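You operate a simulated robot arm through the tools that you are given. There is no shell and no other tool. Be economical: measure what you need, move in short steps, check, and stop when the job is done.

Carry out the task below with a simulated two-armed robot. There is one attempt and no reset: what you move stays moved.

## Task
Fetch the toner bottle from the top of the back desk and stand it on the yellow slip pad there. Then fetch the tea bag from the top of the small desk and set it on the top of the back desk. Then count the closed signs on the top of the small desk, then put as many of the withdrawal holders from the top of the small desk on the blue tray. Then put one of the glasses from the top of the corner cupboard on the top of the sealing table. Then take the teal notes from the top of the wall desk and leave it in the middle blue file tray. Do these in the order given. Set down upright: toner bottle, withdrawal holder, glass.
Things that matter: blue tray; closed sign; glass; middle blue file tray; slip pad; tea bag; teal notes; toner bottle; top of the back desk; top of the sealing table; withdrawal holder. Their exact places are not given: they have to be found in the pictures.

The check looks at the end state, three seconds after you hand in, the way a careful person would. Anything else that was tipped, shoved, dropped, spilled or broken makes it a failure.

## Robot
Two 6-joint arms with two-finger parallel grippers on one trunk, on a base that drives. Base frame: it is fixed to the floor where the robot stands at the start and does not move with it; the origin is under the middle of the robot, x ahead of it, y to its left, z up; the surface under the hand at the start is at about z = 0.75. Units: m, rad, N and s.
The left shoulder is at the start at [0.06, 0.187, 1.072], the right one opposite. With the tool pointing down near the work surface each hand reaches from about 0.22 to 0.62 m from the robot's upright axis, wherever it stands, measured 20 degrees to its own side. Places, roughly: blue tray [0.5, 2.5, 0.75]; closed sign [0.75, 2, 0.75]; glass (7x7x9 cm) [1.5, 3.7, 0.8]; middle blue file tray (25x30 cm) [2.86, -0.7, 0.78]; slip pad [0.5, -0.25, 0.75]; tea bag [0.5, 2.25, 0.75]; teal notes [2.75, -2, 0.75]; toner bottle [0.5, 0, 0.75]; top of the back desk [0.6, -1.3, 0.8]; top of the sealing table [-2.5, 3.6, 0.8]; withdrawal holder [0.75, 2.25, 0.75]. Payload 1.57 kg a hand.
The TCP of each hand is the grasp point between the finger pads, 0.03 m short of the fingertips. In the tool frame z runs along the fingers and y along their closing line. Largest opening 0.11 m; finger width 0.024, thickness 0.012; the body of the gripper, 0.048 by 0.112 m, starts 0.078 m behind the TCP.
Orientation is that of the tool frame in the base frame, as a unit quaternion [w, x, y, z]. With the fingers straight down and closing along the base's y, the tool's x points along the base's -x, its y along +y and its z along -z.

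## Interface
- The arms move only by the tool play_rows. It takes "left_motion", "right_motion" or both (then of equal length, played together; a hand with none holds still); each is text: rows parted by semicolons, each of 7 numbers parted by spaces: the shift along the tool's x, y, z in m, then the turn, a rotation vector about the tool's x, y, z in rad, then the opening, from 0 (shut) to 1 (fully open). In form: dx dy dz ax ay az grip; .... A call has 1 to 12 rows; each row shifts and turns the commanded pose from where the row before left it, along the tool's axes as they then stand. A row lasts 0.2 s, in which the tool goes at most 0.05 m and 0.15 rad; a call with a longer step from one row to the next is refused whole, and so is a gripper value outside its range. Where a pose cannot be reached the arm comes as near as it can. A force on the tool above 40 N (or 10 N above the force at the start of the call, whichever is more), or a blocked arm, ends the call early, and 0.2 s more pass. The fingers move at their own pace (about 0.153 m/s each) and stop on an object; they squeeze with about 29 N. The grip force told is the motor's: it shows also when the fingers shut on nothing. Time passes only in rows, and 0.2 s behind the last, so rows that do not move let the fingers close. The reply holds the time, the measured pose of the TCP, the force on the tool along the base axes, the opening and the grip force, in the units named above and with some noise, with the torque about the TCP (base axes, N m) and any sound that the robot's microphone picked up.
- Cameras (640 x 400 px; columns grow to the right, rows downward): "scene" is now at [0.024, 0.0229, 1.6085]; the picture's right is [0.17, -0.98, 0.00], its down [-0.79, -0.14, -0.60] and it looks along [0.59, 0.10, -0.80] (base axes); focal length 255 px, centre (320, 200). "left" rides on the left gripper at [0.07, -0.016, -0.141] in its tool frame; the picture's right is [0.23, 0.97, 0.00], its down [-0.86, 0.20, -0.48] and it looks along [-0.47, 0.11, 0.88] (tool axes); focal length 222 px, centre (320, 200). "right" rides on the right gripper at [0.07, 0.016, -0.141] in its tool frame; the picture's right is [-0.23, 0.97, 0.00], its down [-0.86, -0.20, -0.48] and it looks along [-0.47, -0.11, 0.88] (tool axes); focal length 222 px, centre (320, 200).
- camera(camera): a new picture of that camera. No time passes.
- raise_lower(by): slides the trunk up (or, below 0, down) by that many m; the arms and the scene camera ride with it, the base frame stays. It gives what a move gives, with no picture.
- drive_base(legs): drives the robot by 1 to 6 legs, each [ahead, left, turn to the left] in m, m and rad, along the robot's own axes; the way and the turn of a leg run together, so that a leg with both is an arc; at most 1.5 m and 3.142 rad a leg. The arms and the cameras ride along, it lands a little off, and it stops where it bumps. It gives what a move gives.
- turn_head(pan, tilt): turns the head with the scene camera to pan (to the left, within 1.501 rad either way) and tilt (down, from -0.506 to 1.204), counted from straight ahead of the robot. It gives what a move gives.
- measure_at(camera, pixels): for up to 12 pixels [column, row] of the newest picture of that camera ("zoom" is the newest enlarged one), the place [x, y, z] in the base frame of the surface seen there, good to about 0.002 m, but the place of the scene camera against the robot may be out by one fixed shift of up to 0.018 m in any direction. No time passes.
- close_up(camera, box): a new picture of the part [left, top, right, bottom] of that camera's present view, enlarged. No time passes.
- sign_off(): hands the job in; it is judged then, once.

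Go step by step. Measure first, check grasps and placings, and put right what went wrong. The budget is 124 turns and 124 pictures, counting those below and the enlarged ones. Unless the task says otherwise, let go and move clear before handing in, and close with one line.

The tools are called after "Call:" by a JSON object that holds its "method" and its "body". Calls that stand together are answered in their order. play_rows: Moves the arms, as the interface text tells. Its arguments: {"type":"object","properties":{"left_motion":{"type":"string"},"right_motion":{"type":"string"}},"required":[]} The other tools are called the same way: raise_lower (by) slides the trunk up or down; drive_base (legs) drives the base; turn_head (pan, tilt) turns the head that bears the scene camera; camera (camera) takes a picture; measure_at (camera, pixels) gives the place of the surface under pixels of a picture; close_up (camera, box) takes an enlarged picture of a part of a camera's view; sign_off () hands the job in.

At the start:

```text
t: 0.0
left_ee_pos: [0.476, 0.1368, 1.0624]
left_tcp_rot: [0.001, 0.0, 1.0, 0.0]
left_contact_force: [-0.5, 0.1, -0.3]
left_wrist_torque: [0.02, 0.03, 0.03]
left_opening: 0.11
left_grip_force: 0.1
right_ee_pos: [0.3606, -0.1866, 1.0547]
right_tcp_rot: [0.0, 0.0, 1.0, 0.0]
right_contact_force: [-1.3, 0.8, -0.4]
right_wrist_torque: [-0.01, 0.02, -0.01]
right_opening: 0.11
right_grip_force: 0.1
trunk travel left (down, up): [-0.7, 0.29]
robot x, y, heading: [-0.0035, 0.0014, 0.001]
head pan, tilt: [0.175, 0.925]
```

scene: 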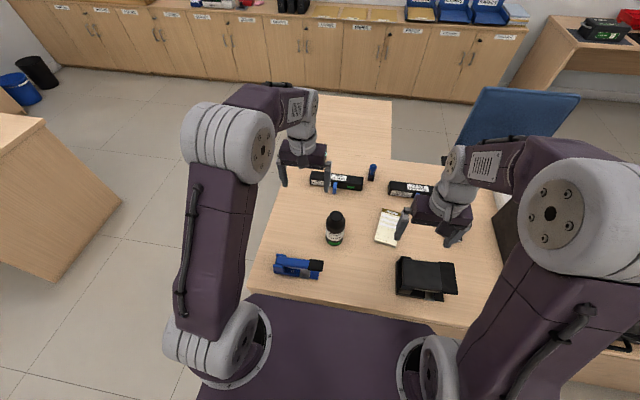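
right: 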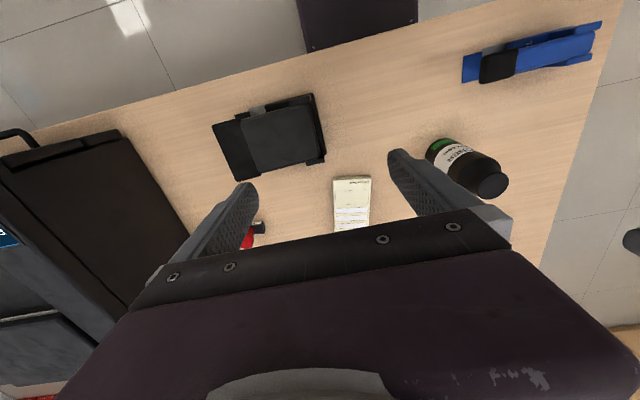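
left: 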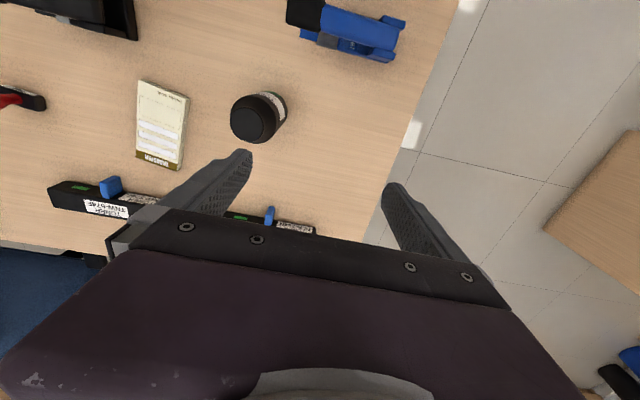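

The left picture shows the toner bottle near (258,116) and the slip pad near (162,125). I'll measure both in the left and scene pictures.

Call:
{"method": "measure_at", "body": {"camera": "left", "pixels": [[252, 120], [240, 112], [268, 125], [278, 100], [162, 125], [140, 82], [187, 98], [136, 158], [180, 170], [300, 150]]}}

Call:
{"method": "measure_at", "body": {"camera": "scene", "pixels": [[335, 218], [335, 235], [388, 227], [384, 209], [400, 213], [377, 240], [394, 245], [350, 250]]}}

Call:
{"method": "close_up", "body": {"camera": "left", "box": [120, 60, 320, 185]}}

```text
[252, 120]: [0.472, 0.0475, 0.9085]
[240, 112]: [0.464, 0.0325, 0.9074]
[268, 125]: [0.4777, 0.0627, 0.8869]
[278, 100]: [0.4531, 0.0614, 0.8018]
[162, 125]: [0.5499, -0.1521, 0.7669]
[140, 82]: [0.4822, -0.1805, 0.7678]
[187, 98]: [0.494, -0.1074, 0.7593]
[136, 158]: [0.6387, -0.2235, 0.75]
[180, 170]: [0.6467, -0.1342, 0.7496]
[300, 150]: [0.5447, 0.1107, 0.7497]
```

```text
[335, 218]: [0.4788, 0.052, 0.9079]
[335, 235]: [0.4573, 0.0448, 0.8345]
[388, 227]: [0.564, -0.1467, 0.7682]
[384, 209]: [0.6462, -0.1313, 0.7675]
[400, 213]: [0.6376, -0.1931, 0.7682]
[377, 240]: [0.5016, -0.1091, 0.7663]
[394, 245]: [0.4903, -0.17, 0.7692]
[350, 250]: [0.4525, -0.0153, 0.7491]
```

```text
3.20 times, centred on (220, 122) of left
```

zoom: 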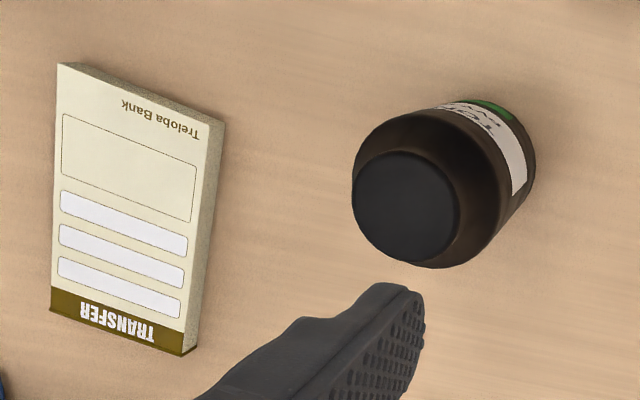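

The bottle top is at z≈0.908, centred near (0.474, 0.042). The pad centre is about (0.569, -0.151, 0.768). Next I'll look around to the right to check whether this is the back desk and whether there are other pads.

Call:
{"method": "turn_head", "body": {"pan": -0.8, "tilt": 0.6}}

Call:
{"method": "camera", "body": {"camera": "scene"}}

Call:
{"method": "measure_at", "body": {"camera": "zoom", "pixels": [[405, 207], [355, 207], [458, 207], [405, 157], [405, 258], [440, 115], [530, 190], [480, 240]]}}

```text
t: 1.2
left_ee_pos: [0.4743, 0.1378, 1.0621]
left_tcp_rot: [0.0, 0.0, 1.0, 0.0]
left_contact_force: [0.1, -0.1, -0.1]
left_wrist_torque: [-0.01, 0.0, -0.01]
left_opening: 0.11
left_grip_force: 0.0
right_ee_pos: [0.3607, -0.1873, 1.0546]
right_tcp_rot: [0.0, 0.0, 1.0, 0.0]
right_contact_force: [0.3, 0.0, 0.9]
right_wrist_torque: [-0.02, 0.08, 0.03]
right_opening: 0.1099
right_grip_force: 0.1
trunk travel left (down, up): [-0.7, 0.29]
robot x, y, heading: [-0.0003, -0.0039, 0.001]
head pan, tilt: [-0.799, 0.6]
```

```text
119 pictures are left
```

scene: 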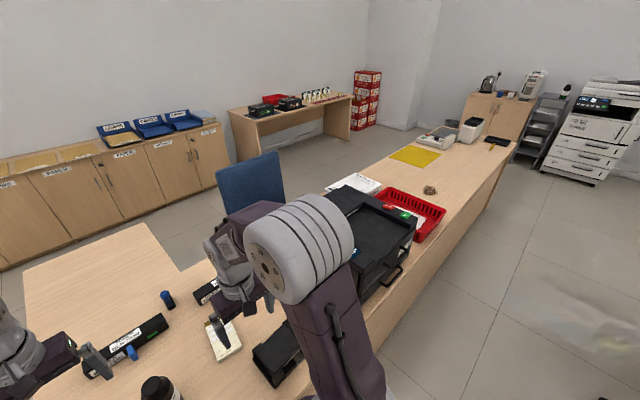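

```text
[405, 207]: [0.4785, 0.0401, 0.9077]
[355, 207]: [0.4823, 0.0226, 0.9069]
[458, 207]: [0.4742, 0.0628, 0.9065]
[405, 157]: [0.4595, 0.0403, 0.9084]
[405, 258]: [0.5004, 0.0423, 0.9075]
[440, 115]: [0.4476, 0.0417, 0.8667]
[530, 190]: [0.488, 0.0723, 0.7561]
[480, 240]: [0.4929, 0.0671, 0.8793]
```

This is the long back desk, and a yellow sheet lies farther along it near (418,156). I'll enlarge that area to be sure it isn't the pad meant.

Call:
{"method": "close_up", "body": {"camera": "scene", "box": [300, 60, 540, 210]}}

Call:
{"method": "measure_at", "body": {"camera": "scene", "pixels": [[418, 156], [440, 180], [228, 335], [60, 280], [355, 180]]}}

Call:
{"method": "close_up", "body": {"camera": "scene", "box": [200, 60, 360, 160]}}

```text
2.67 times, centred on (420, 135) of scene
```

zoom: 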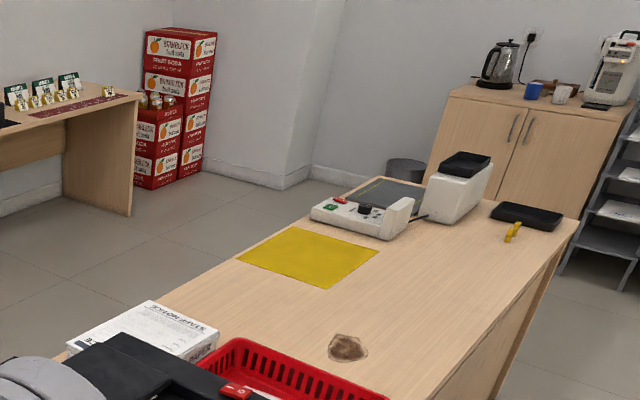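

```text
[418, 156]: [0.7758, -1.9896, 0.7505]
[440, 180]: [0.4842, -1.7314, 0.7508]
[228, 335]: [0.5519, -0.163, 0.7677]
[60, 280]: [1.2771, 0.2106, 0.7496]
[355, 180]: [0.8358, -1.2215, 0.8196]
```

```text
4.00 times, centred on (280, 110) of scene
```

zoom: 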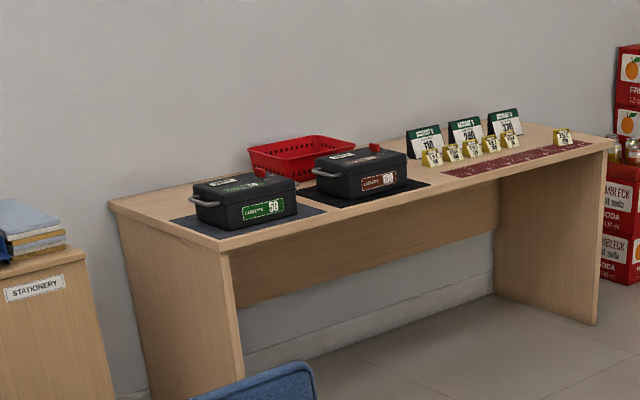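

The sheet at (0.78, -1.99) is only a flat mat. The pad at (0.57, -0.15, 0.768) fits the rough hint, so that is the one. I'll use the right hand for the bottle, moving the left hand aside at the same time.

Call:
{"method": "play_rows", "body": {"left_motion": "0 0.04 -0.01 0 0 0 1; 0 0.04 -0.01 0 0 0 1; 0 0.04 -0.01 0 0 0 1; 0 0.04 -0.01 0 0 0 1; 0 0.03 -0.01 0 0 0 1; 0 0 0 0 0 0 1; 0 0 0 0 0 0 1; 0 0 0 0 0 0 1", "right_motion": "-0.0197 0.0382 0 0 0 0 1; -0.0197 0.0382 0 0 0 0 1; -0.0197 0.0382 0 0 0 0 1; -0.0197 0.0382 0 0 0 0 1; -0.0197 0.0382 0 0 0 0 1; -0.0197 0.0382 0 0 0 0 1; 0 0 0.04 0 0 0 1; 0 0 0.04 0 0 0 1"}}

Call:
{"method": "camera", "body": {"camera": "right"}}

```text
t: 3.0
left_ee_pos: [0.4744, 0.3265, 1.1143]
left_tcp_rot: [-0.001, 0.0, 1.0, 0.0]
left_contact_force: [0.7, -0.6, 0.2]
left_wrist_torque: [0.03, -0.02, -0.02]
left_opening: 0.1099
left_grip_force: 0.1
right_ee_pos: [0.478, 0.0438, 0.9765]
right_tcp_rot: [0.0, 0.0, 1.0, 0.0]
right_contact_force: [0.2, -0.1, 0.1]
right_wrist_torque: [0.0, 0.01, 0.02]
right_opening: 0.1101
right_grip_force: 0.1
trunk travel left (down, up): [-0.7, 0.29]
robot x, y, heading: [0.0032, -0.0002, -0.003]
head pan, tilt: [-0.799, 0.6]
```

```text
116 pictures are left
```

right: 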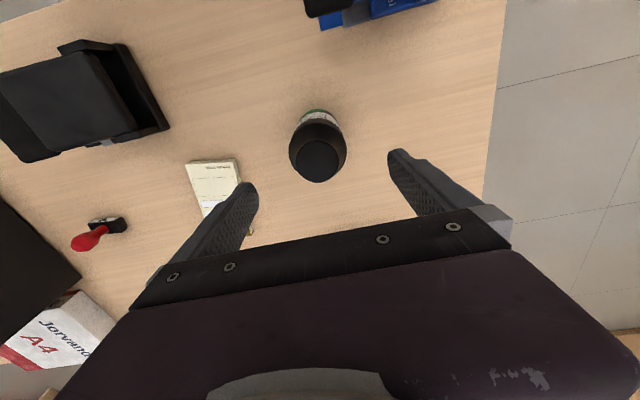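

The bottle sits between the fingers near (318,160) and the hand is above its centre. I'll go down to z≈0.842 and close.

Call:
{"method": "play_rows", "body": {"right_motion": "0 -0.001 0.04 0 0 0 1; 0 0 0.04 0 0 0 1; 0 0 0.04 0 0 0 1; 0 0 0.014 0 0 0 1; 0 0 0 0 0 0 0; 0 0 0 0 0 0 0; 0 0 0 0 0 0 0"}}

Call:
{"method": "camera", "body": {"camera": "right"}}

```text
t: 4.7
left_ee_pos: [0.4748, 0.3266, 1.1127]
left_tcp_rot: [0.0, 0.001, 1.0, 0.0]
left_contact_force: [0.3, 0.0, -0.3]
left_wrist_torque: [0.01, -0.01, -0.01]
left_opening: 0.11
left_grip_force: 0.1
right_ee_pos: [0.4789, 0.0395, 0.8412]
right_tcp_rot: [0.0, -0.001, 1.0, 0.0]
right_contact_force: [-0.5, -0.9, 0.3]
right_wrist_torque: [0.0, -0.04, 0.01]
right_opening: 0.0645
right_grip_force: 29.0
trunk travel left (down, up): [-0.7, 0.29]
robot x, y, heading: [0.0018, -0.0034, 0.002]
head pan, tilt: [-0.799, 0.6]
```

```text
115 pictures are left
```

right: 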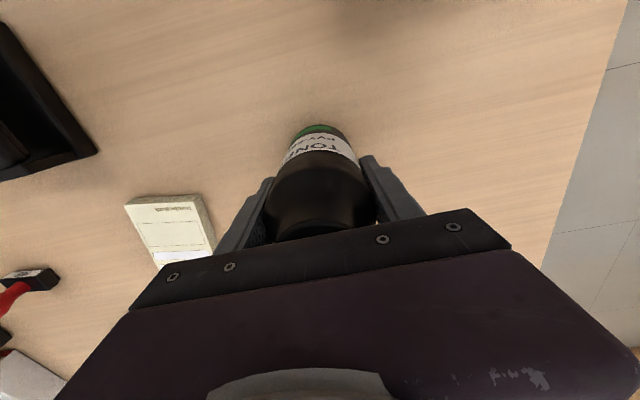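

Gripped at 0.0645 m. I'll lift 0.06 and re-measure the pad from the right camera.

Call:
{"method": "play_rows", "body": {"right_motion": "0 0 -0.03 0 0 0 0; 0 0 -0.03 0 0 0 0; 0 -0.03 0 0 0 0 0; 0 -0.03 0 0 0 0 0;0 0 0 0 0 0 0"}}

Call:
{"method": "close_up", "body": {"camera": "right", "box": [120, 80, 440, 280]}}

```text
t: 5.8
left_ee_pos: [0.4756, 0.3264, 1.1128]
left_tcp_rot: [0.0, 0.0, 1.0, -0.001]
left_contact_force: [0.0, 0.3, 0.7]
left_wrist_torque: [-0.02, -0.01, 0.0]
left_opening: 0.1098
left_grip_force: 0.0
right_ee_pos: [0.4811, -0.0156, 0.8976]
right_tcp_rot: [0.001, -0.001, 1.0, 0.001]
right_contact_force: [0.3, -0.5, -3.0]
right_wrist_torque: [-0.02, 0.02, -0.02]
right_opening: 0.0646
right_grip_force: 28.2
trunk travel left (down, up): [-0.7, 0.29]
robot x, y, heading: [0.001, 0.0002, -0.006]
head pan, tilt: [-0.799, 0.6]
```

```text
2.00 times, centred on (280, 180) of right
```

zoom: 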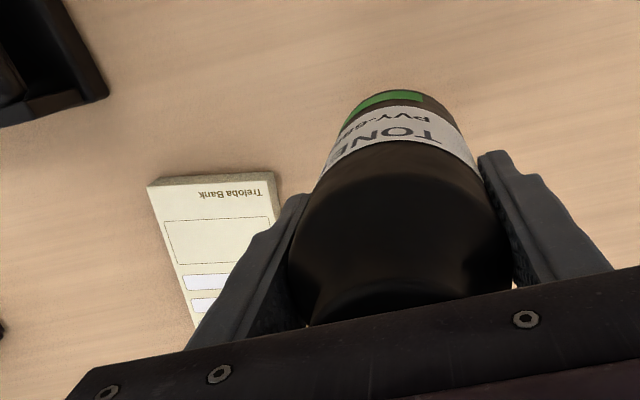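

Call:
{"method": "measure_at", "body": {"camera": "zoom", "pixels": [[150, 189], [273, 182], [278, 210], [192, 320], [164, 230], [210, 200]]}}

Call:
{"method": "measure_at", "body": {"camera": "scene", "pixels": [[206, 328], [219, 361], [241, 344], [228, 320]]}}

```text
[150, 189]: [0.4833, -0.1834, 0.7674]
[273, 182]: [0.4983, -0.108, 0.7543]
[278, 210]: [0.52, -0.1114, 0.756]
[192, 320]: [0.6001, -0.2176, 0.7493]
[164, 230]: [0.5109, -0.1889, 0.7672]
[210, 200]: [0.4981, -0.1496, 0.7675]
```

```text
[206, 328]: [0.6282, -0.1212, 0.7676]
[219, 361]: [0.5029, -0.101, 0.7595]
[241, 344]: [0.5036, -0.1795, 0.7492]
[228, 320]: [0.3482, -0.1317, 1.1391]
```

The pad's near corners are (0.483,-0.183) and (0.496,-0.110), which puts its centre at about (0.563,-0.160). I'll carry the bottle over it and lower it gently.

Call:
{"method": "play_rows", "body": {"right_motion": "-0.0205 -0.036 0 0 0 0 0; -0.0205 -0.036 0 0 0 0 0; -0.0205 -0.036 0 0 0 0 0; -0.0205 -0.036 0 0 0 0 0; 0 0 0 0 0 0 0; 0 0 0.025 0 0 0 0; 0 0 0 0 0 0 0"}}

Call:
{"method": "camera", "body": {"camera": "right"}}

```text
t: 7.5
left_ee_pos: [0.4753, 0.3254, 1.1136]
left_tcp_rot: [0.0, 0.0, 1.0, 0.0]
left_contact_force: [-0.3, -0.2, -0.1]
left_wrist_torque: [-0.01, 0.0, -0.02]
left_opening: 0.1101
left_grip_force: 0.1
right_ee_pos: [0.5637, -0.1653, 0.8752]
right_tcp_rot: [0.0, 0.0, 1.0, -0.001]
right_contact_force: [-0.2, 0.3, -3.2]
right_wrist_torque: [-0.02, -0.01, -0.01]
right_opening: 0.0649
right_grip_force: 28.6
trunk travel left (down, up): [-0.7, 0.29]
robot x, y, heading: [-0.0022, -0.0017, 0.002]
head pan, tilt: [-0.799, 0.6]
```

```text
113 pictures are left
```

right: 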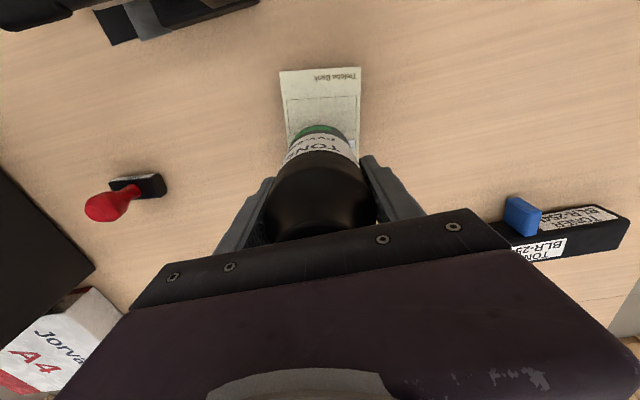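

Call:
{"method": "measure_at", "body": {"camera": "right", "pixels": [[287, 130], [360, 130], [358, 155], [283, 75], [360, 72], [322, 128], [296, 140], [357, 148], [361, 110]]}}

Call:
{"method": "close_up", "body": {"camera": "right", "box": [240, 50, 400, 150]}}

```text
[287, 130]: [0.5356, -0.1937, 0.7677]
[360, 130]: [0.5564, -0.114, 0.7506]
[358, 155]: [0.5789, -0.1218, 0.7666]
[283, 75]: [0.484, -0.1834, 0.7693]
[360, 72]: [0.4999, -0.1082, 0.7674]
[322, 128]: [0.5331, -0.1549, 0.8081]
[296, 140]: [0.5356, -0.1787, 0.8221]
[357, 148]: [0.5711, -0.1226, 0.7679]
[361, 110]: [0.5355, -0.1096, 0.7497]
```

```text
4.00 times, centred on (320, 100) of right
```

zoom: 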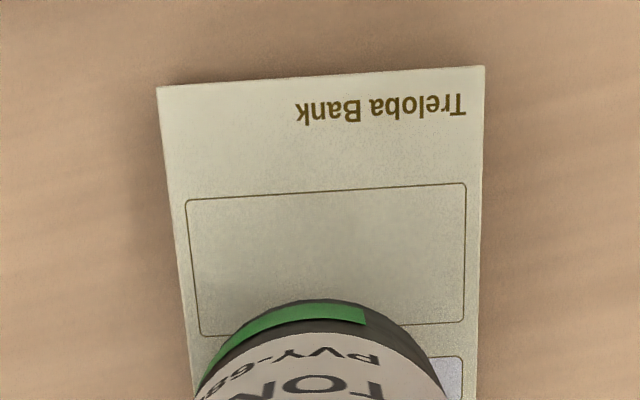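

The pad's centre line at x=0.564 is y≈-0.160. I'll nudge +0.004 in y, lower 0.0145 and check the contact force.

Call:
{"method": "play_rows", "body": {"right_motion": "0 0.004 0 0 0 0 0; 0 0 0.008 0 0 0 0; 0 0 0.0065 0 0 0 0; 0 0 0 0 0 0 0"}}

```text
t: 8.4
left_ee_pos: [0.4749, 0.3264, 1.1127]
left_tcp_rot: [0.0, 0.0, 1.0, 0.0]
left_contact_force: [-0.4, -0.2, 0.2]
left_wrist_torque: [-0.02, 0.0, 0.03]
left_opening: 0.11
left_grip_force: 0.0
right_ee_pos: [0.5612, -0.1612, 0.8616]
right_tcp_rot: [0.0, 0.0, 1.0, -0.001]
right_contact_force: [0.5, 0.7, -3.1]
right_wrist_torque: [0.0, 0.0, -0.01]
right_opening: 0.0645
right_grip_force: 29.4
trunk travel left (down, up): [-0.7, 0.29]
robot x, y, heading: [-0.0002, 0.002, -0.001]
head pan, tilt: [-0.799, 0.6]
```

No contact yet, since the force still shows the bottle's weight. I'll step down by millimetres.

Call:
{"method": "play_rows", "body": {"right_motion": "0 0 0.0015 0 0 0 0; 0 0 0.0015 0 0 0 0; 0 0 0 0 0 0 0"}}

```text
t: 9.2
left_ee_pos: [0.4749, 0.3267, 1.1144]
left_tcp_rot: [0.001, 0.0, 1.0, 0.0]
left_contact_force: [-0.4, -0.2, 0.0]
left_wrist_torque: [-0.02, 0.0, -0.04]
left_opening: 0.1097
left_grip_force: 0.0
right_ee_pos: [0.5606, -0.161, 0.8589]
right_tcp_rot: [0.002, 0.0, 1.0, 0.0]
right_contact_force: [-0.3, -1.1, 4.7]
right_wrist_torque: [-0.08, 0.12, 0.02]
right_opening: 0.0647
right_grip_force: 29.4
trunk travel left (down, up): [-0.7, 0.29]
robot x, y, heading: [-0.0002, -0.0027, 0.002]
head pan, tilt: [-0.799, 0.6]
```

The force flipped to +4.7 N, so the bottle rests on the pad. I'll release and rise straight up.

Call:
{"method": "play_rows", "body": {"right_motion": "0 0 0 0 0 0 0.7; 0 0 0 0 0 0 1; 0 0 0 0 0 0 1; 0 0 -0.04 0 0 0 1; 0 0 -0.05 0 0 0 1; 0 0 -0.05 0 0 0 1; 0 0 -0.05 0 0 0 1; 0 0 -0.05 0 0 0 1"}}

Call:
{"method": "camera", "body": {"camera": "right"}}

Call:
{"method": "turn_head", "body": {"pan": 0.9, "tilt": 0.5}}

Call:
{"method": "camera", "body": {"camera": "scene"}}

```text
t: 11.1
left_ee_pos: [0.4746, 0.327, 1.1134]
left_tcp_rot: [0.001, 0.0, 1.0, 0.001]
left_contact_force: [-0.8, -0.5, -0.5]
left_wrist_torque: [0.02, 0.02, -0.02]
left_opening: 0.1103
left_grip_force: 0.2
right_ee_pos: [0.5597, -0.1591, 1.1021]
right_tcp_rot: [0.0, 0.001, 1.0, 0.0]
right_contact_force: [-0.1, 0.5, 0.0]
right_wrist_torque: [0.03, 0.02, -0.03]
right_opening: 0.1101
right_grip_force: 0.1
trunk travel left (down, up): [-0.7, 0.29]
robot x, y, heading: [0.0017, -0.0041, 0.0]
head pan, tilt: [-0.799, 0.6]
```

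```text
111 pictures are left
```

right: 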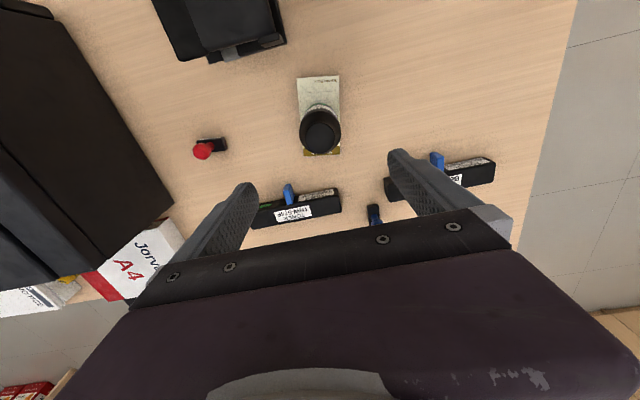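

```text
t: 12.8
left_ee_pos: [0.4751, 0.3249, 1.1132]
left_tcp_rot: [0.0, 0.001, 1.0, 0.0]
left_contact_force: [0.8, -0.2, -0.1]
left_wrist_torque: [0.02, 0.01, 0.05]
left_opening: 0.1099
left_grip_force: 0.1
right_ee_pos: [0.5607, -0.1587, 1.0992]
right_tcp_rot: [0.001, 0.0, 1.0, 0.0]
right_contact_force: [0.0, 0.4, 0.2]
right_wrist_torque: [0.0, -0.01, 0.0]
right_opening: 0.11
right_grip_force: 0.0
trunk travel left (down, up): [-0.7, 0.29]
robot x, y, heading: [0.0035, 0.0016, -0.002]
head pan, tilt: [0.901, 0.499]
```

```text
110 pictures are left
```

scene: 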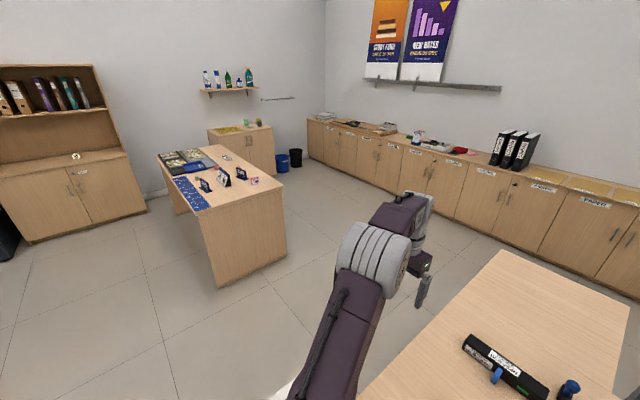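

The bottle stands on the pad at (320,128) in the right picture. The small desk shows at (215,190) in the scene, so I'll enlarge it.

Call:
{"method": "close_up", "body": {"camera": "scene", "box": [140, 100, 300, 220]}}

Call:
{"method": "measure_at", "body": {"camera": "scene", "pixels": [[160, 155], [205, 208], [283, 187], [207, 148], [188, 155], [195, 195], [240, 125], [222, 175]]}}

```text
3.33 times, centred on (220, 160) of scene
```

zoom: 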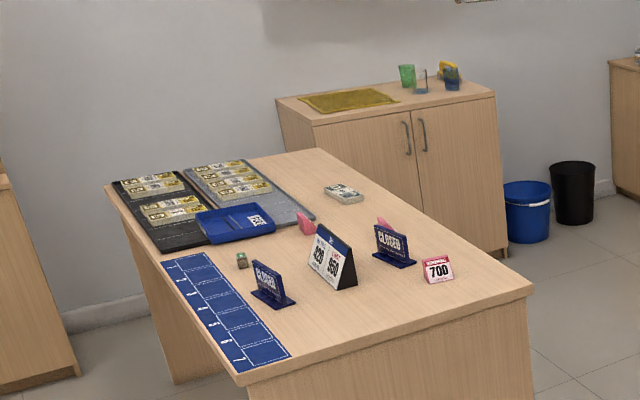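

```text
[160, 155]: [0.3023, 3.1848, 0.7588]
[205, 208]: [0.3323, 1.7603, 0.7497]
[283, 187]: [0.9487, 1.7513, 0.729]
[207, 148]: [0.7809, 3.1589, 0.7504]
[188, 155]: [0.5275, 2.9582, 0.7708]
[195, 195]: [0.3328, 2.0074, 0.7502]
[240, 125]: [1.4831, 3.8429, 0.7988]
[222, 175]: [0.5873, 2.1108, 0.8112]
```

The small desk spans about x 0.3–0.95 and y 1.75–3.2. On it I see closed signs, pink holders, a blue tray and a small green item at zoom (242,260). I'll drive along its near side for a closer look.

Call:
{"method": "drive_base", "body": {"legs": [[-0.08, 0, 0], [0, 1.1, 0], [0, 1.1, 0]]}}

Call:
{"method": "turn_head", "body": {"pan": 0.1, "tilt": 0.8}}

Call:
{"method": "camera", "body": {"camera": "scene"}}

```text
t: 24.4
left_ee_pos: [0.3628, 2.5607, 1.1138]
left_tcp_rot: [0.0, -0.007, 1.0, -0.001]
left_contact_force: [0.0, -1.0, 0.3]
left_wrist_torque: [-0.01, 0.01, 0.0]
left_opening: 0.11
left_grip_force: 0.0
right_ee_pos: [0.4557, 2.0758, 1.0992]
right_tcp_rot: [0.001, -0.007, 1.0, 0.0]
right_contact_force: [-0.4, 0.1, -0.3]
right_wrist_torque: [0.04, 0.0, -0.02]
right_opening: 0.1098
right_grip_force: 0.1
trunk travel left (down, up): [-0.7, 0.29]
robot x, y, heading: [-0.1098, 2.2265, 0.018]
head pan, tilt: [0.901, 0.499]
```

```text
t: 25.6
left_ee_pos: [0.3629, 2.5598, 1.1143]
left_tcp_rot: [0.001, -0.007, 1.0, 0.0]
left_contact_force: [0.6, -0.3, -0.1]
left_wrist_torque: [0.01, -0.01, -0.03]
left_opening: 0.1097
left_grip_force: 0.1
right_ee_pos: [0.4558, 2.0762, 1.0999]
right_tcp_rot: [0.0, -0.007, 1.0, 0.0]
right_contact_force: [-0.9, -0.4, 0.8]
right_wrist_torque: [0.02, 0.0, 0.0]
right_opening: 0.1098
right_grip_force: 0.0
trunk travel left (down, up): [-0.7, 0.29]
robot x, y, heading: [-0.1052, 2.2289, 0.014]
head pan, tilt: [0.099, 0.799]
```

```text
108 pictures are left
```

scene: 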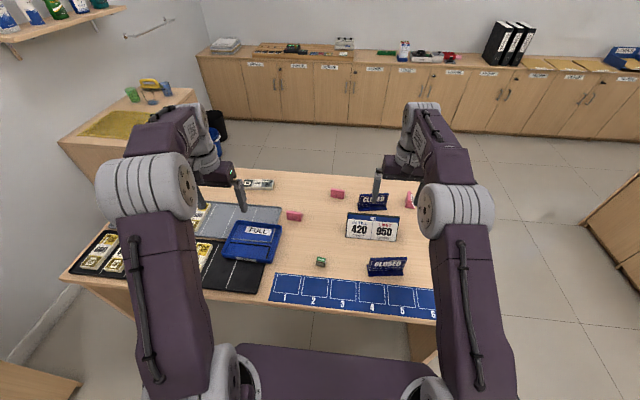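

Call:
{"method": "close_up", "body": {"camera": "scene", "box": [200, 170, 440, 320]}}

Call:
{"method": "camera", "body": {"camera": "right"}}

Call:
{"method": "camera", "body": {"camera": "left"}}

```text
2.67 times, centred on (320, 245) of scene
```

zoom: 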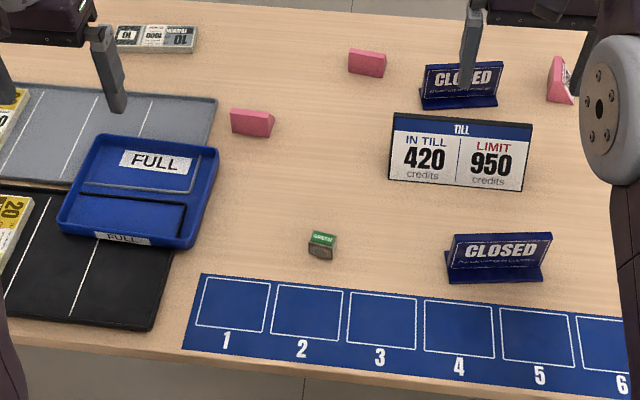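

```text
106 pictures are left
```

right: 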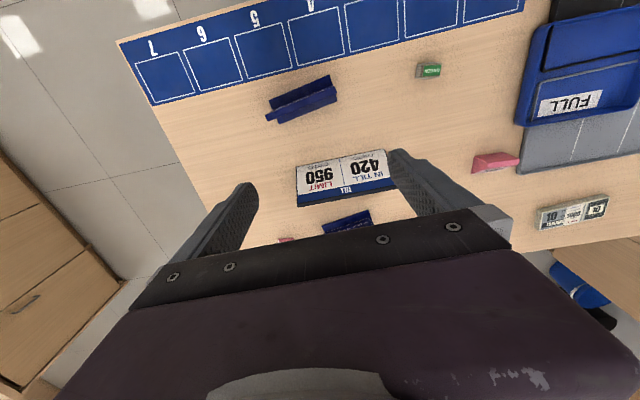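

```text
105 pictures are left
```

left: 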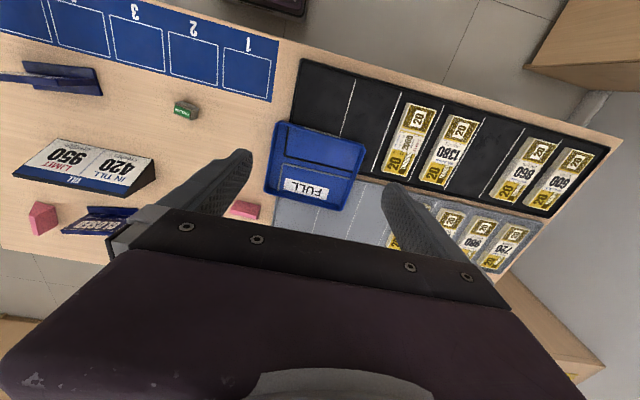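

I count two closed signs, at zoom (500,80) and (500,255), plus three pink holders, a blue FULL tray and the green tea bag at zoom (322,245). I'll measure them with the right and left hand cameras.

Call:
{"method": "measure_at", "body": {"camera": "right", "pixels": [[429, 70], [420, 70], [440, 70], [429, 64], [429, 78], [494, 162], [476, 162], [516, 160], [300, 100], [345, 165], [570, 100]]}}

Call:
{"method": "measure_at", "body": {"camera": "left", "pixels": [[186, 108], [247, 207], [40, 215], [280, 125], [365, 148], [265, 190], [345, 208], [300, 150], [320, 165], [245, 215]]}}

Call:
{"method": "close_up", "body": {"camera": "right", "box": [380, 40, 540, 140]}}

Call:
{"method": "measure_at", "body": {"camera": "scene", "pixels": [[321, 261], [294, 215], [337, 193], [409, 199], [250, 243], [386, 262], [374, 201]]}}

```text
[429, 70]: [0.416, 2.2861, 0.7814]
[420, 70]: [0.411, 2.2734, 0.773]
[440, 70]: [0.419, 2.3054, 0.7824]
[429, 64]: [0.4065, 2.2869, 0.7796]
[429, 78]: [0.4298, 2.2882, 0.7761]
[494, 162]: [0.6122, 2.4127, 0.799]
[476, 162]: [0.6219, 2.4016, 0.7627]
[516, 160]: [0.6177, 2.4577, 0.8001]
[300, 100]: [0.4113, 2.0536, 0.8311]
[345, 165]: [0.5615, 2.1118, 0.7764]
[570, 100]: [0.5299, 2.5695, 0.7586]
```

```text
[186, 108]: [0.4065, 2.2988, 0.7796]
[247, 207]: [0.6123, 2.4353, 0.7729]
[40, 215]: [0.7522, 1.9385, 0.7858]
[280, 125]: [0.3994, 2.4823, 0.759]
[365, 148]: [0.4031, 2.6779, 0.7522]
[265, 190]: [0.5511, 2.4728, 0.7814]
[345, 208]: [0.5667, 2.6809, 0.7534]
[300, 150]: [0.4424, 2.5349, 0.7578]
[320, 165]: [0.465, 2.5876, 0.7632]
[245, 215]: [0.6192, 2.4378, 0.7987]
```

```text
4.00 times, centred on (460, 90) of right
```

zoom: 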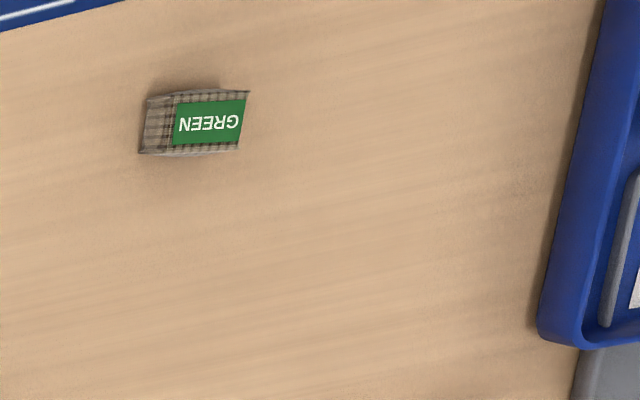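

```text
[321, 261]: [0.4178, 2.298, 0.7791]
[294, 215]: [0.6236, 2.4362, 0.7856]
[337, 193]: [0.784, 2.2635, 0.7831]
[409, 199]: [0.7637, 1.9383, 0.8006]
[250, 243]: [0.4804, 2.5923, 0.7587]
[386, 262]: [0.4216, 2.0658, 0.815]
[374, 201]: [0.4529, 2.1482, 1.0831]
```

The tea bag is at about (0.417, 2.290) with its top at z≈0.783. I'll bring the right hand over it and recheck.

Call:
{"method": "play_rows", "body": {"right_motion": "0.006 0.0357 0 0 0 0 1; 0.006 0.0357 0 0 0 0 1; 0.006 0.0357 0 0 0 0 1; 0.006 0.0357 0 0 0 0 1; 0.006 0.0357 0 0 0 0 1; 0.006 0.0357 0 0 0 0 1; 0 0 0.045 0 0 0 0.7; 0 0 0.045 0 0 0 0.7; 0 0 0.045 0 0 0 0.7;0 0 0.045 0 0 0 0.7; 0 0 0 0 0 0 0.7"}}

Call:
{"method": "camera", "body": {"camera": "right"}}

```text
t: 27.9
left_ee_pos: [0.3619, 2.5603, 1.1139]
left_tcp_rot: [0.0, -0.007, 1.0, 0.0]
left_contact_force: [-0.7, -0.1, 0.8]
left_wrist_torque: [-0.02, 0.0, 0.03]
left_opening: 0.1099
left_grip_force: 0.1
right_ee_pos: [0.4107, 2.2872, 0.9156]
right_tcp_rot: [0.0, -0.006, 1.0, 0.0]
right_contact_force: [-0.2, 0.2, -0.4]
right_wrist_torque: [0.02, -0.01, 0.0]
right_opening: 0.077
right_grip_force: 0.1
right hand out of reach, approached as far as the arm can: row 6
trunk travel left (down, up): [-0.7, 0.29]
robot x, y, heading: [-0.1094, 2.2283, 0.011]
head pan, tilt: [0.099, 0.799]
```

```text
103 pictures are left
```

right: 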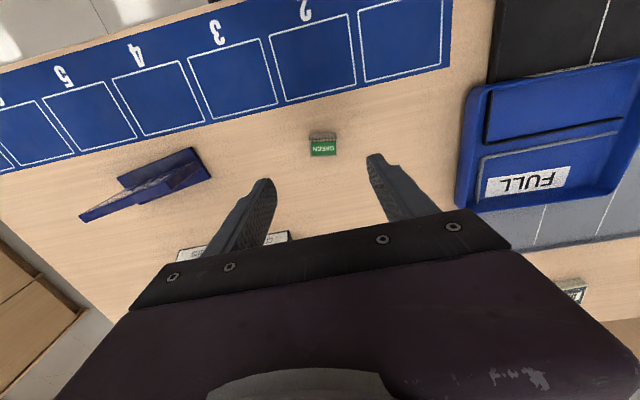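

Call:
{"method": "measure_at", "body": {"camera": "right", "pixels": [[323, 149], [311, 149], [336, 149], [323, 142], [323, 156]]}}

Call:
{"method": "close_up", "body": {"camera": "right", "box": [280, 120, 376, 180]}}

```text
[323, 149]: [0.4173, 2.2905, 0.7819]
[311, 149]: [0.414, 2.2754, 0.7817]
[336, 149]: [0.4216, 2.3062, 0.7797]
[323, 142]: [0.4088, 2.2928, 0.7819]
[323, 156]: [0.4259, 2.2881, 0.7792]
```

```text
6.67 times, centred on (328, 150) of right
```

zoom: 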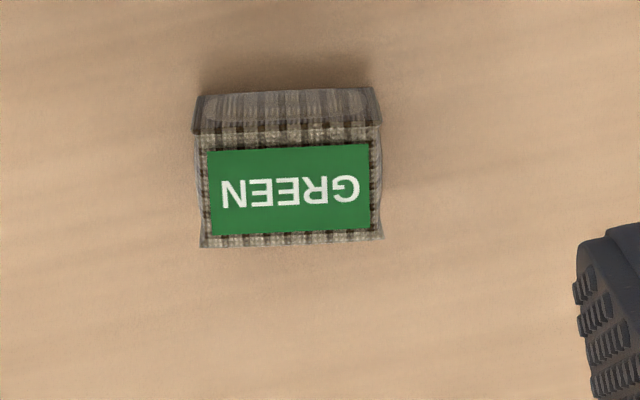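

Tea bag centre is (0.4175, 2.2907), about 0.031 wide in y. I'll descend to z≈0.784 and grip.

Call:
{"method": "play_rows", "body": {"right_motion": "-0.007 0.003 0.03 0 0 0 0.7; 0 0 0.045 0 0 0 0.7; 0 0 0.04 0 0 0 0.7; 0 0 0.0165 0 0 0 0.7; 0 0 0 0 0 0 0.7; 0 0 0 0 0 0 0; 0 0 0 0 0 0 0; 0 0 0 0 0 0 0; 0 0 -0.04 0 0 0 0; 0 0 -0.04 0 0 0 0; 0 0 0 0 0 0 0"}}

Call:
{"method": "camera", "body": {"camera": "right"}}

```text
t: 30.4
left_ee_pos: [0.3634, 2.5608, 1.1129]
left_tcp_rot: [0.0, -0.007, 1.0, -0.001]
left_contact_force: [-0.3, 0.3, 0.8]
left_wrist_torque: [-0.02, 0.02, 0.0]
left_opening: 0.1101
left_grip_force: 0.1
right_ee_pos: [0.4126, 2.2866, 0.8634]
right_tcp_rot: [0.0, -0.006, 1.0, 0.0]
right_contact_force: [0.4, 0.1, -0.2]
right_wrist_torque: [-0.02, -0.01, 0.0]
right_opening: 0.0336
right_grip_force: 28.9
trunk travel left (down, up): [-0.7, 0.29]
robot x, y, heading: [-0.1064, 2.2255, 0.02]
head pan, tilt: [0.099, 0.799]
```

```text
101 pictures are left
```

right: 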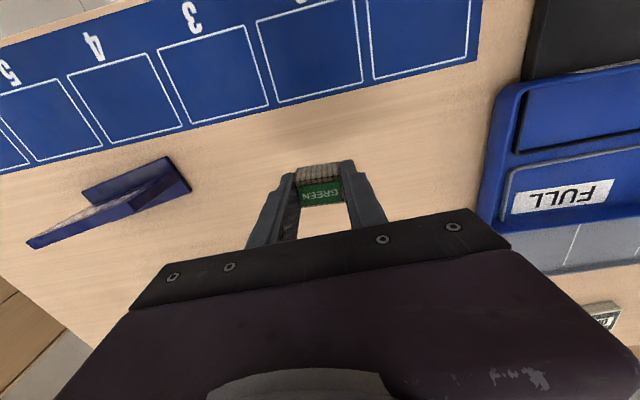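

The tea bag is held (opening 0.034). I'll lift it and drive back to the back desk.

Call:
{"method": "play_rows", "body": {"right_motion": "0 0 -0.05 0 0 0 0; 0 0 -0.05 0 0 0 0; 0 0 -0.05 0 0 0 0; 0 0 -0.05 0 0 0 0; 0 0 0 0 0 0 0"}}

Call:
{"method": "drive_base", "body": {"legs": [[0, -1.1, -0.018], [0, -1.12, 0]]}}

Call:
{"method": "turn_head", "body": {"pan": 0.0, "tilt": 0.9}}

Call:
{"method": "camera", "body": {"camera": "scene"}}

Call:
{"method": "camera", "body": {"camera": "right"}}

```text
t: 31.6
left_ee_pos: [0.3626, 2.5605, 1.1131]
left_tcp_rot: [0.001, -0.007, 1.0, 0.0]
left_contact_force: [-1.3, 0.3, 0.2]
left_wrist_torque: [0.01, 0.0, 0.01]
left_opening: 0.11
left_grip_force: 0.0
right_ee_pos: [0.412, 2.2884, 1.0682]
right_tcp_rot: [0.001, -0.007, 1.0, 0.001]
right_contact_force: [-0.2, 0.5, 0.5]
right_wrist_torque: [0.0, 0.01, 0.02]
right_opening: 0.0333
right_grip_force: 28.9
trunk travel left (down, up): [-0.7, 0.29]
robot x, y, heading: [-0.1059, 2.2295, 0.016]
head pan, tilt: [0.099, 0.799]
```

```text
t: 42.5
left_ee_pos: [0.3787, 0.3261, 1.1129]
left_tcp_rot: [0.0, 0.002, 1.0, 0.0]
left_contact_force: [-0.3, -0.3, -0.9]
left_wrist_torque: [-0.02, 0.0, 0.04]
left_opening: 0.1099
left_grip_force: 0.1
right_ee_pos: [0.4242, 0.0538, 1.0679]
right_tcp_rot: [-0.001, 0.001, 1.0, 0.0]
right_contact_force: [-0.3, -0.4, 0.3]
right_wrist_torque: [-0.01, 0.01, -0.04]
right_opening: 0.0337
right_grip_force: 29.0
trunk travel left (down, up): [-0.7, 0.29]
robot x, y, heading: [-0.0946, -0.0012, 0.001]
head pan, tilt: [0.099, 0.799]
```

```text
t: 43.2
left_ee_pos: [0.3784, 0.3251, 1.1143]
left_tcp_rot: [0.001, 0.002, 1.0, 0.0]
left_contact_force: [0.6, 0.3, 0.4]
left_wrist_torque: [0.01, 0.03, -0.02]
left_opening: 0.11
left_grip_force: 0.1
right_ee_pos: [0.4243, 0.0533, 1.0676]
right_tcp_rot: [0.0, 0.0, 1.0, 0.0]
right_contact_force: [-0.6, -0.5, -0.6]
right_wrist_torque: [0.03, 0.0, -0.01]
right_opening: 0.0338
right_grip_force: 28.8
trunk travel left (down, up): [-0.7, 0.29]
robot x, y, heading: [-0.0985, 0.0, -0.006]
head pan, tilt: [0.0, 0.901]
```

```text
100 pictures are left
```

scene: 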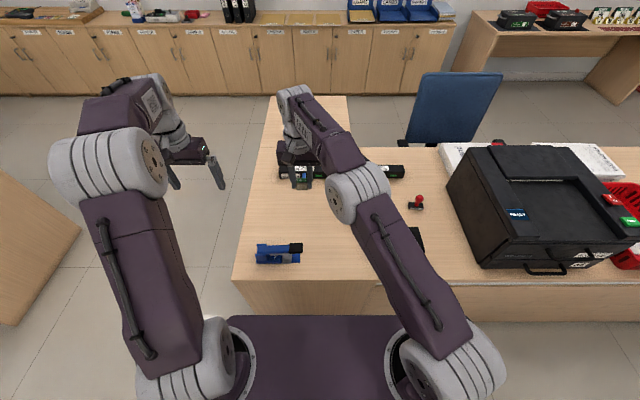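

```text
99 pictures are left
```

right: 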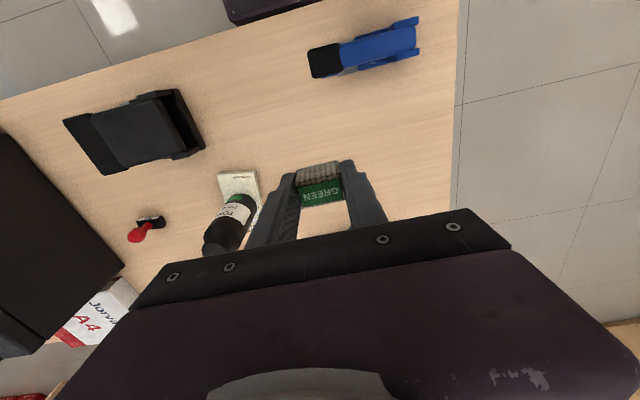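

The spot below the hand at about (0.45, 0.05) is clear of the stapler at (380,45) and the bottle. I'll lower there.

Call:
{"method": "play_rows", "body": {"right_motion": "-0.03 0 0.03 0 0 0 0; 0 0 0.045 0 0 0 0; 0 0 0.045 0 0 0 0; 0 0 0.045 0 0 0 0; 0 0 0.045 0 0 0 0; 0 0 0.045 0 0 0 0; 0 0 0.02 0 0 0 0; 0 0 0.004 0 0 0 0; 0 0 0 0 0 0 0"}}

```text
t: 45.2
left_ee_pos: [0.3785, 0.326, 1.1138]
left_tcp_rot: [0.0, 0.001, 1.0, 0.0]
left_contact_force: [-0.1, 0.6, 0.3]
left_wrist_torque: [0.01, -0.01, -0.02]
left_opening: 0.1099
left_grip_force: 0.1
right_ee_pos: [0.4334, 0.0493, 0.8041]
right_tcp_rot: [0.0, 0.001, 1.0, 0.0]
right_contact_force: [0.5, 0.1, 0.8]
right_wrist_torque: [0.0, -0.01, -0.01]
right_opening: 0.0337
right_grip_force: 29.2
right hand out of reach, approached as far as the arm can: row 1, 2, 3, 6, 7
trunk travel left (down, up): [-0.7, 0.29]
robot x, y, heading: [-0.0964, -0.0007, -0.005]
head pan, tilt: [0.0, 0.901]
```

The arm ran to its reach limit (z 0.804). I'll pull back 0.02 toward the robot and see where it settles.

Call:
{"method": "play_rows", "body": {"right_motion": "0.015 0 0 0 0 0 0; 0.01 0 0 0 0 0 0; 0 0 0 0 0 0 0"}}

```text
t: 46.0
left_ee_pos: [0.3785, 0.3273, 1.1129]
left_tcp_rot: [0.0, 0.002, 1.0, 0.001]
left_contact_force: [0.0, 0.9, 0.4]
left_wrist_torque: [0.0, -0.01, -0.01]
left_opening: 0.1097
left_grip_force: 0.0
right_ee_pos: [0.4082, 0.0502, 0.8064]
right_tcp_rot: [0.0, 0.001, 1.0, 0.0]
right_contact_force: [-0.6, 0.7, 0.6]
right_wrist_torque: [-0.01, 0.02, 0.01]
right_opening: 0.0331
right_grip_force: 28.3
trunk travel left (down, up): [-0.7, 0.29]
robot x, y, heading: [-0.0953, -0.0008, -0.002]
head pan, tilt: [0.0, 0.901]
```

Now the height follows. I'll step down to contact near 0.785.

Call:
{"method": "play_rows", "body": {"right_motion": "0 0 0.012 0 0 0 0; 0 0 0.006 0 0 0 0; 0 0 0.002 0 0 0 0; 0 0 0 0 0 0 0"}}

Call:
{"method": "close_up", "body": {"camera": "right", "box": [240, 140, 400, 240]}}

```text
t: 47.0
left_ee_pos: [0.3799, 0.3262, 1.1134]
left_tcp_rot: [-0.001, 0.001, 1.0, 0.0]
left_contact_force: [0.4, -0.1, 0.3]
left_wrist_torque: [0.0, -0.06, -0.01]
left_opening: 0.1099
left_grip_force: 0.1
right_ee_pos: [0.4084, 0.0513, 0.7868]
right_tcp_rot: [0.0, 0.002, 1.0, 0.0]
right_contact_force: [0.1, 0.3, -0.7]
right_wrist_torque: [-0.01, 0.0, -0.02]
right_opening: 0.0331
right_grip_force: 29.0
trunk travel left (down, up): [-0.7, 0.29]
robot x, y, heading: [-0.0964, 0.0034, -0.003]
head pan, tilt: [0.0, 0.901]
```

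```text
4.00 times, centred on (320, 190) of right
```

zoom: 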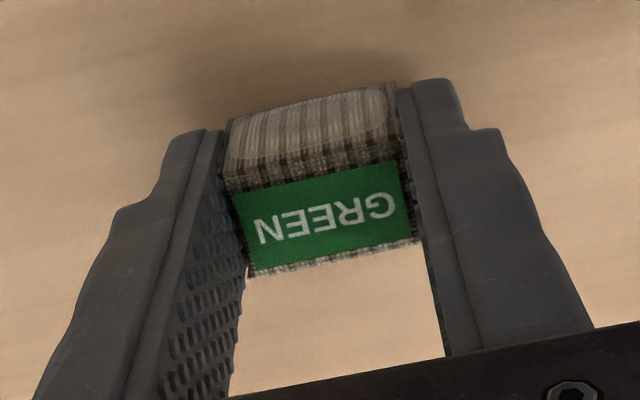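

Call:
{"method": "play_rows", "body": {"right_motion": "0 0 0.0015 0 0 0 0; 0 0 0.0015 0 0 0 0; 0 0 0 0 0 0 0"}}

```text
t: 47.8
left_ee_pos: [0.3767, 0.3258, 1.1153]
left_tcp_rot: [0.002, 0.001, 1.0, -0.001]
left_contact_force: [-0.1, 0.0, 0.3]
left_wrist_torque: [0.01, -0.02, -0.01]
left_opening: 0.1098
left_grip_force: 0.0
right_ee_pos: [0.4067, 0.0524, 0.7859]
right_tcp_rot: [0.003, 0.001, 1.0, 0.001]
right_contact_force: [0.8, -2.0, 19.0]
right_wrist_torque: [-0.09, -0.04, 0.02]
right_opening: 0.0328
right_grip_force: 28.8
trunk travel left (down, up): [-0.7, 0.29]
robot x, y, heading: [-0.1009, 0.0058, -0.002]
head pan, tilt: [0.0, 0.901]
```

The 19 N upward force says it's on the desk. I'll ease up a hair, open and withdraw.

Call:
{"method": "play_rows", "body": {"right_motion": "0 0 -0.001 0 0 0 0; 0 0 0 0 0 0 0.5; 0 0 0 0 0 0 0.5; 0 0 -0.03 0 0 0 0.6; 0 0 -0.05 0 0 0 1; 0 0 -0.05 0 0 0 1; 0 0 -0.05 0 0 0 1; 0 0 -0.05 0 0 0 1; 0 0 -0.05 0 0 0 1; 0 0 -0.03 0 0 0 1; 0 0 0 0 0 0 1"}}

Call:
{"method": "camera", "body": {"camera": "right"}}

```text
t: 50.2
left_ee_pos: [0.3781, 0.3263, 1.1129]
left_tcp_rot: [-0.001, 0.002, 1.0, 0.0]
left_contact_force: [0.3, -0.5, 0.2]
left_wrist_torque: [-0.03, -0.01, 0.0]
left_opening: 0.1102
left_grip_force: 0.0
right_ee_pos: [0.4112, 0.0498, 1.0916]
right_tcp_rot: [0.0, 0.001, 1.0, 0.001]
right_contact_force: [0.3, -0.3, 0.7]
right_wrist_torque: [0.03, 0.03, -0.01]
right_opening: 0.11
right_grip_force: 0.1
trunk travel left (down, up): [-0.7, 0.29]
robot x, y, heading: [-0.095, 0.0023, 0.001]
head pan, tilt: [0.0, 0.901]
```

```text
97 pictures are left
```

right: 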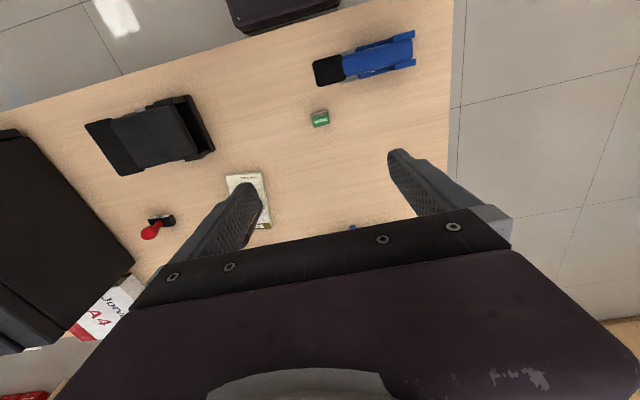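

The tea bag stands at (320,118), clear of everything. The bottle is behind the finger in this view. I'll measure how close the base can get to a desk edge, using the last scene picture.

Call:
{"method": "measure_at", "body": {"camera": "scene", "pixels": [[340, 275], [340, 284], [290, 280], [300, 318], [330, 318], [300, 300], [380, 317]]}}

Call:
{"method": "close_up", "body": {"camera": "scene", "box": [220, 120, 460, 320]}}

```text
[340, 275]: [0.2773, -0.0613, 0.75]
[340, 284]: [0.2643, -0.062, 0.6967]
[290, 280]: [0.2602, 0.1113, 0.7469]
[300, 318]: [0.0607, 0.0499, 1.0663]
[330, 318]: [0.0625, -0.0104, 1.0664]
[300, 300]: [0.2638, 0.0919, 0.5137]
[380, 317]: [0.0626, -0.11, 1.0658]
```

```text
2.00 times, centred on (340, 220) of scene
```

zoom: 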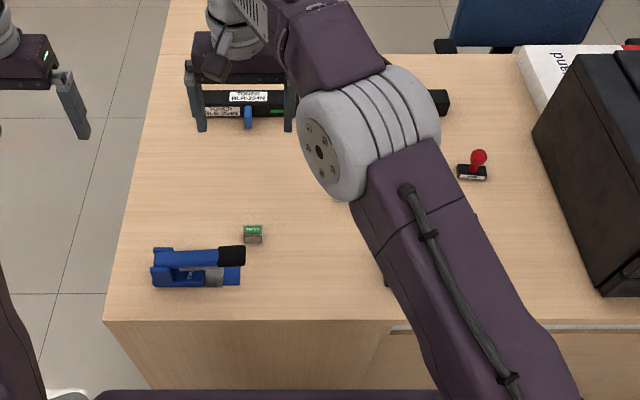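

The desk's near edge limits reach from this side to about x=0.6, so the holders at x≈0.77 are best taken from the far side of the small desk. I'll drive around to x≈1.4, facing back toward the desk.

Call:
{"method": "drive_base", "body": {"legs": [[0, 1.05, 0], [1.45, 0, 0], [0, 0, 3.14]]}}

Call:
{"method": "turn_head", "body": {"pan": -0.9, "tilt": 0.6}}

Call:
{"method": "camera", "body": {"camera": "scene"}}

```text
t: 69.9
left_ee_pos: [0.9102, 0.7193, 1.1142]
left_tcp_rot: [0.0, 1.0, 0.021, 0.0]
left_contact_force: [0.3, -0.2, 0.3]
left_wrist_torque: [0.0, -0.02, 0.01]
left_opening: 0.1099
left_grip_force: 0.0
right_ee_pos: [0.8675, 0.9948, 1.0917]
right_tcp_rot: [0.0, 1.0, 0.021, 0.0]
right_contact_force: [-0.3, 0.2, -0.2]
right_wrist_torque: [0.03, -0.03, 0.0]
right_opening: 0.1101
right_grip_force: 0.1
trunk travel left (down, up): [-0.7, 0.29]
robot x, y, heading: [1.3736, 1.0669, -3.101]
head pan, tilt: [0.0, 0.901]
```

```text
t: 71.1
left_ee_pos: [0.9112, 0.7197, 1.1135]
left_tcp_rot: [0.001, 1.0, 0.02, 0.0]
left_contact_force: [-0.3, 0.1, -0.3]
left_wrist_torque: [-0.01, -0.01, 0.01]
left_opening: 0.11
left_grip_force: 0.1
right_ee_pos: [0.8664, 0.9936, 1.0924]
right_tcp_rot: [-0.001, 1.0, 0.02, 0.001]
right_contact_force: [-0.8, 0.0, 0.2]
right_wrist_torque: [0.01, -0.01, 0.01]
right_opening: 0.1101
right_grip_force: 0.0
trunk travel left (down, up): [-0.7, 0.29]
robot x, y, heading: [1.3677, 1.0659, -3.101]
head pan, tilt: [-0.901, 0.6]
```

```text
95 pictures are left
```

scene: 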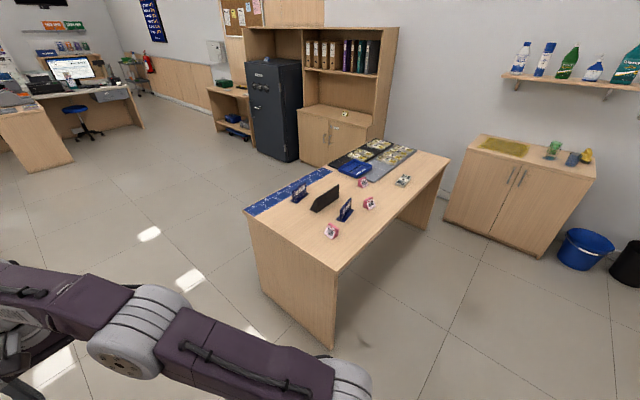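

Call:
{"method": "close_up", "body": {"camera": "scene", "box": [280, 150, 420, 250]}}

Call:
{"method": "close_up", "body": {"camera": "scene", "box": [0, 40, 260, 200]}}

```text
4.00 times, centred on (350, 200) of scene
```

zoom: 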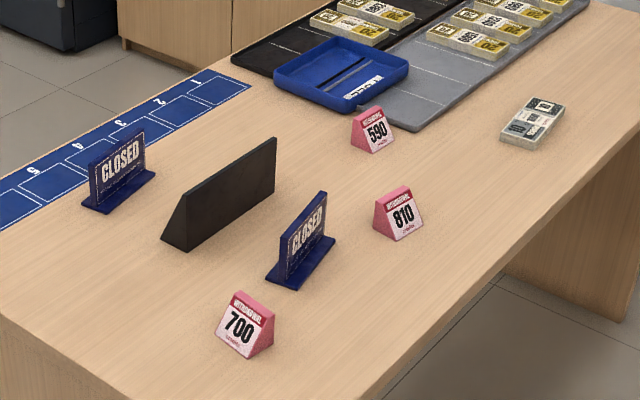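

```text
2.46 times, centred on (130, 120) of scene
```

zoom: 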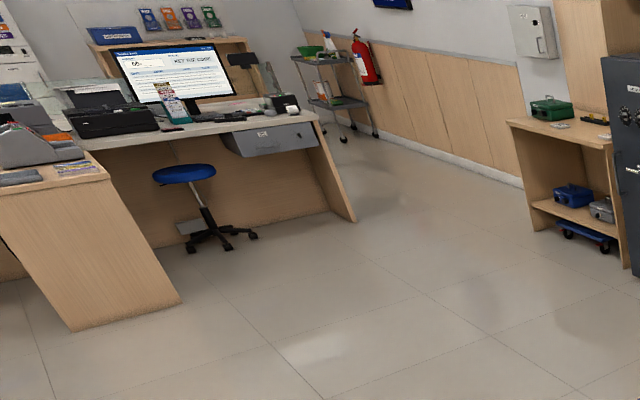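

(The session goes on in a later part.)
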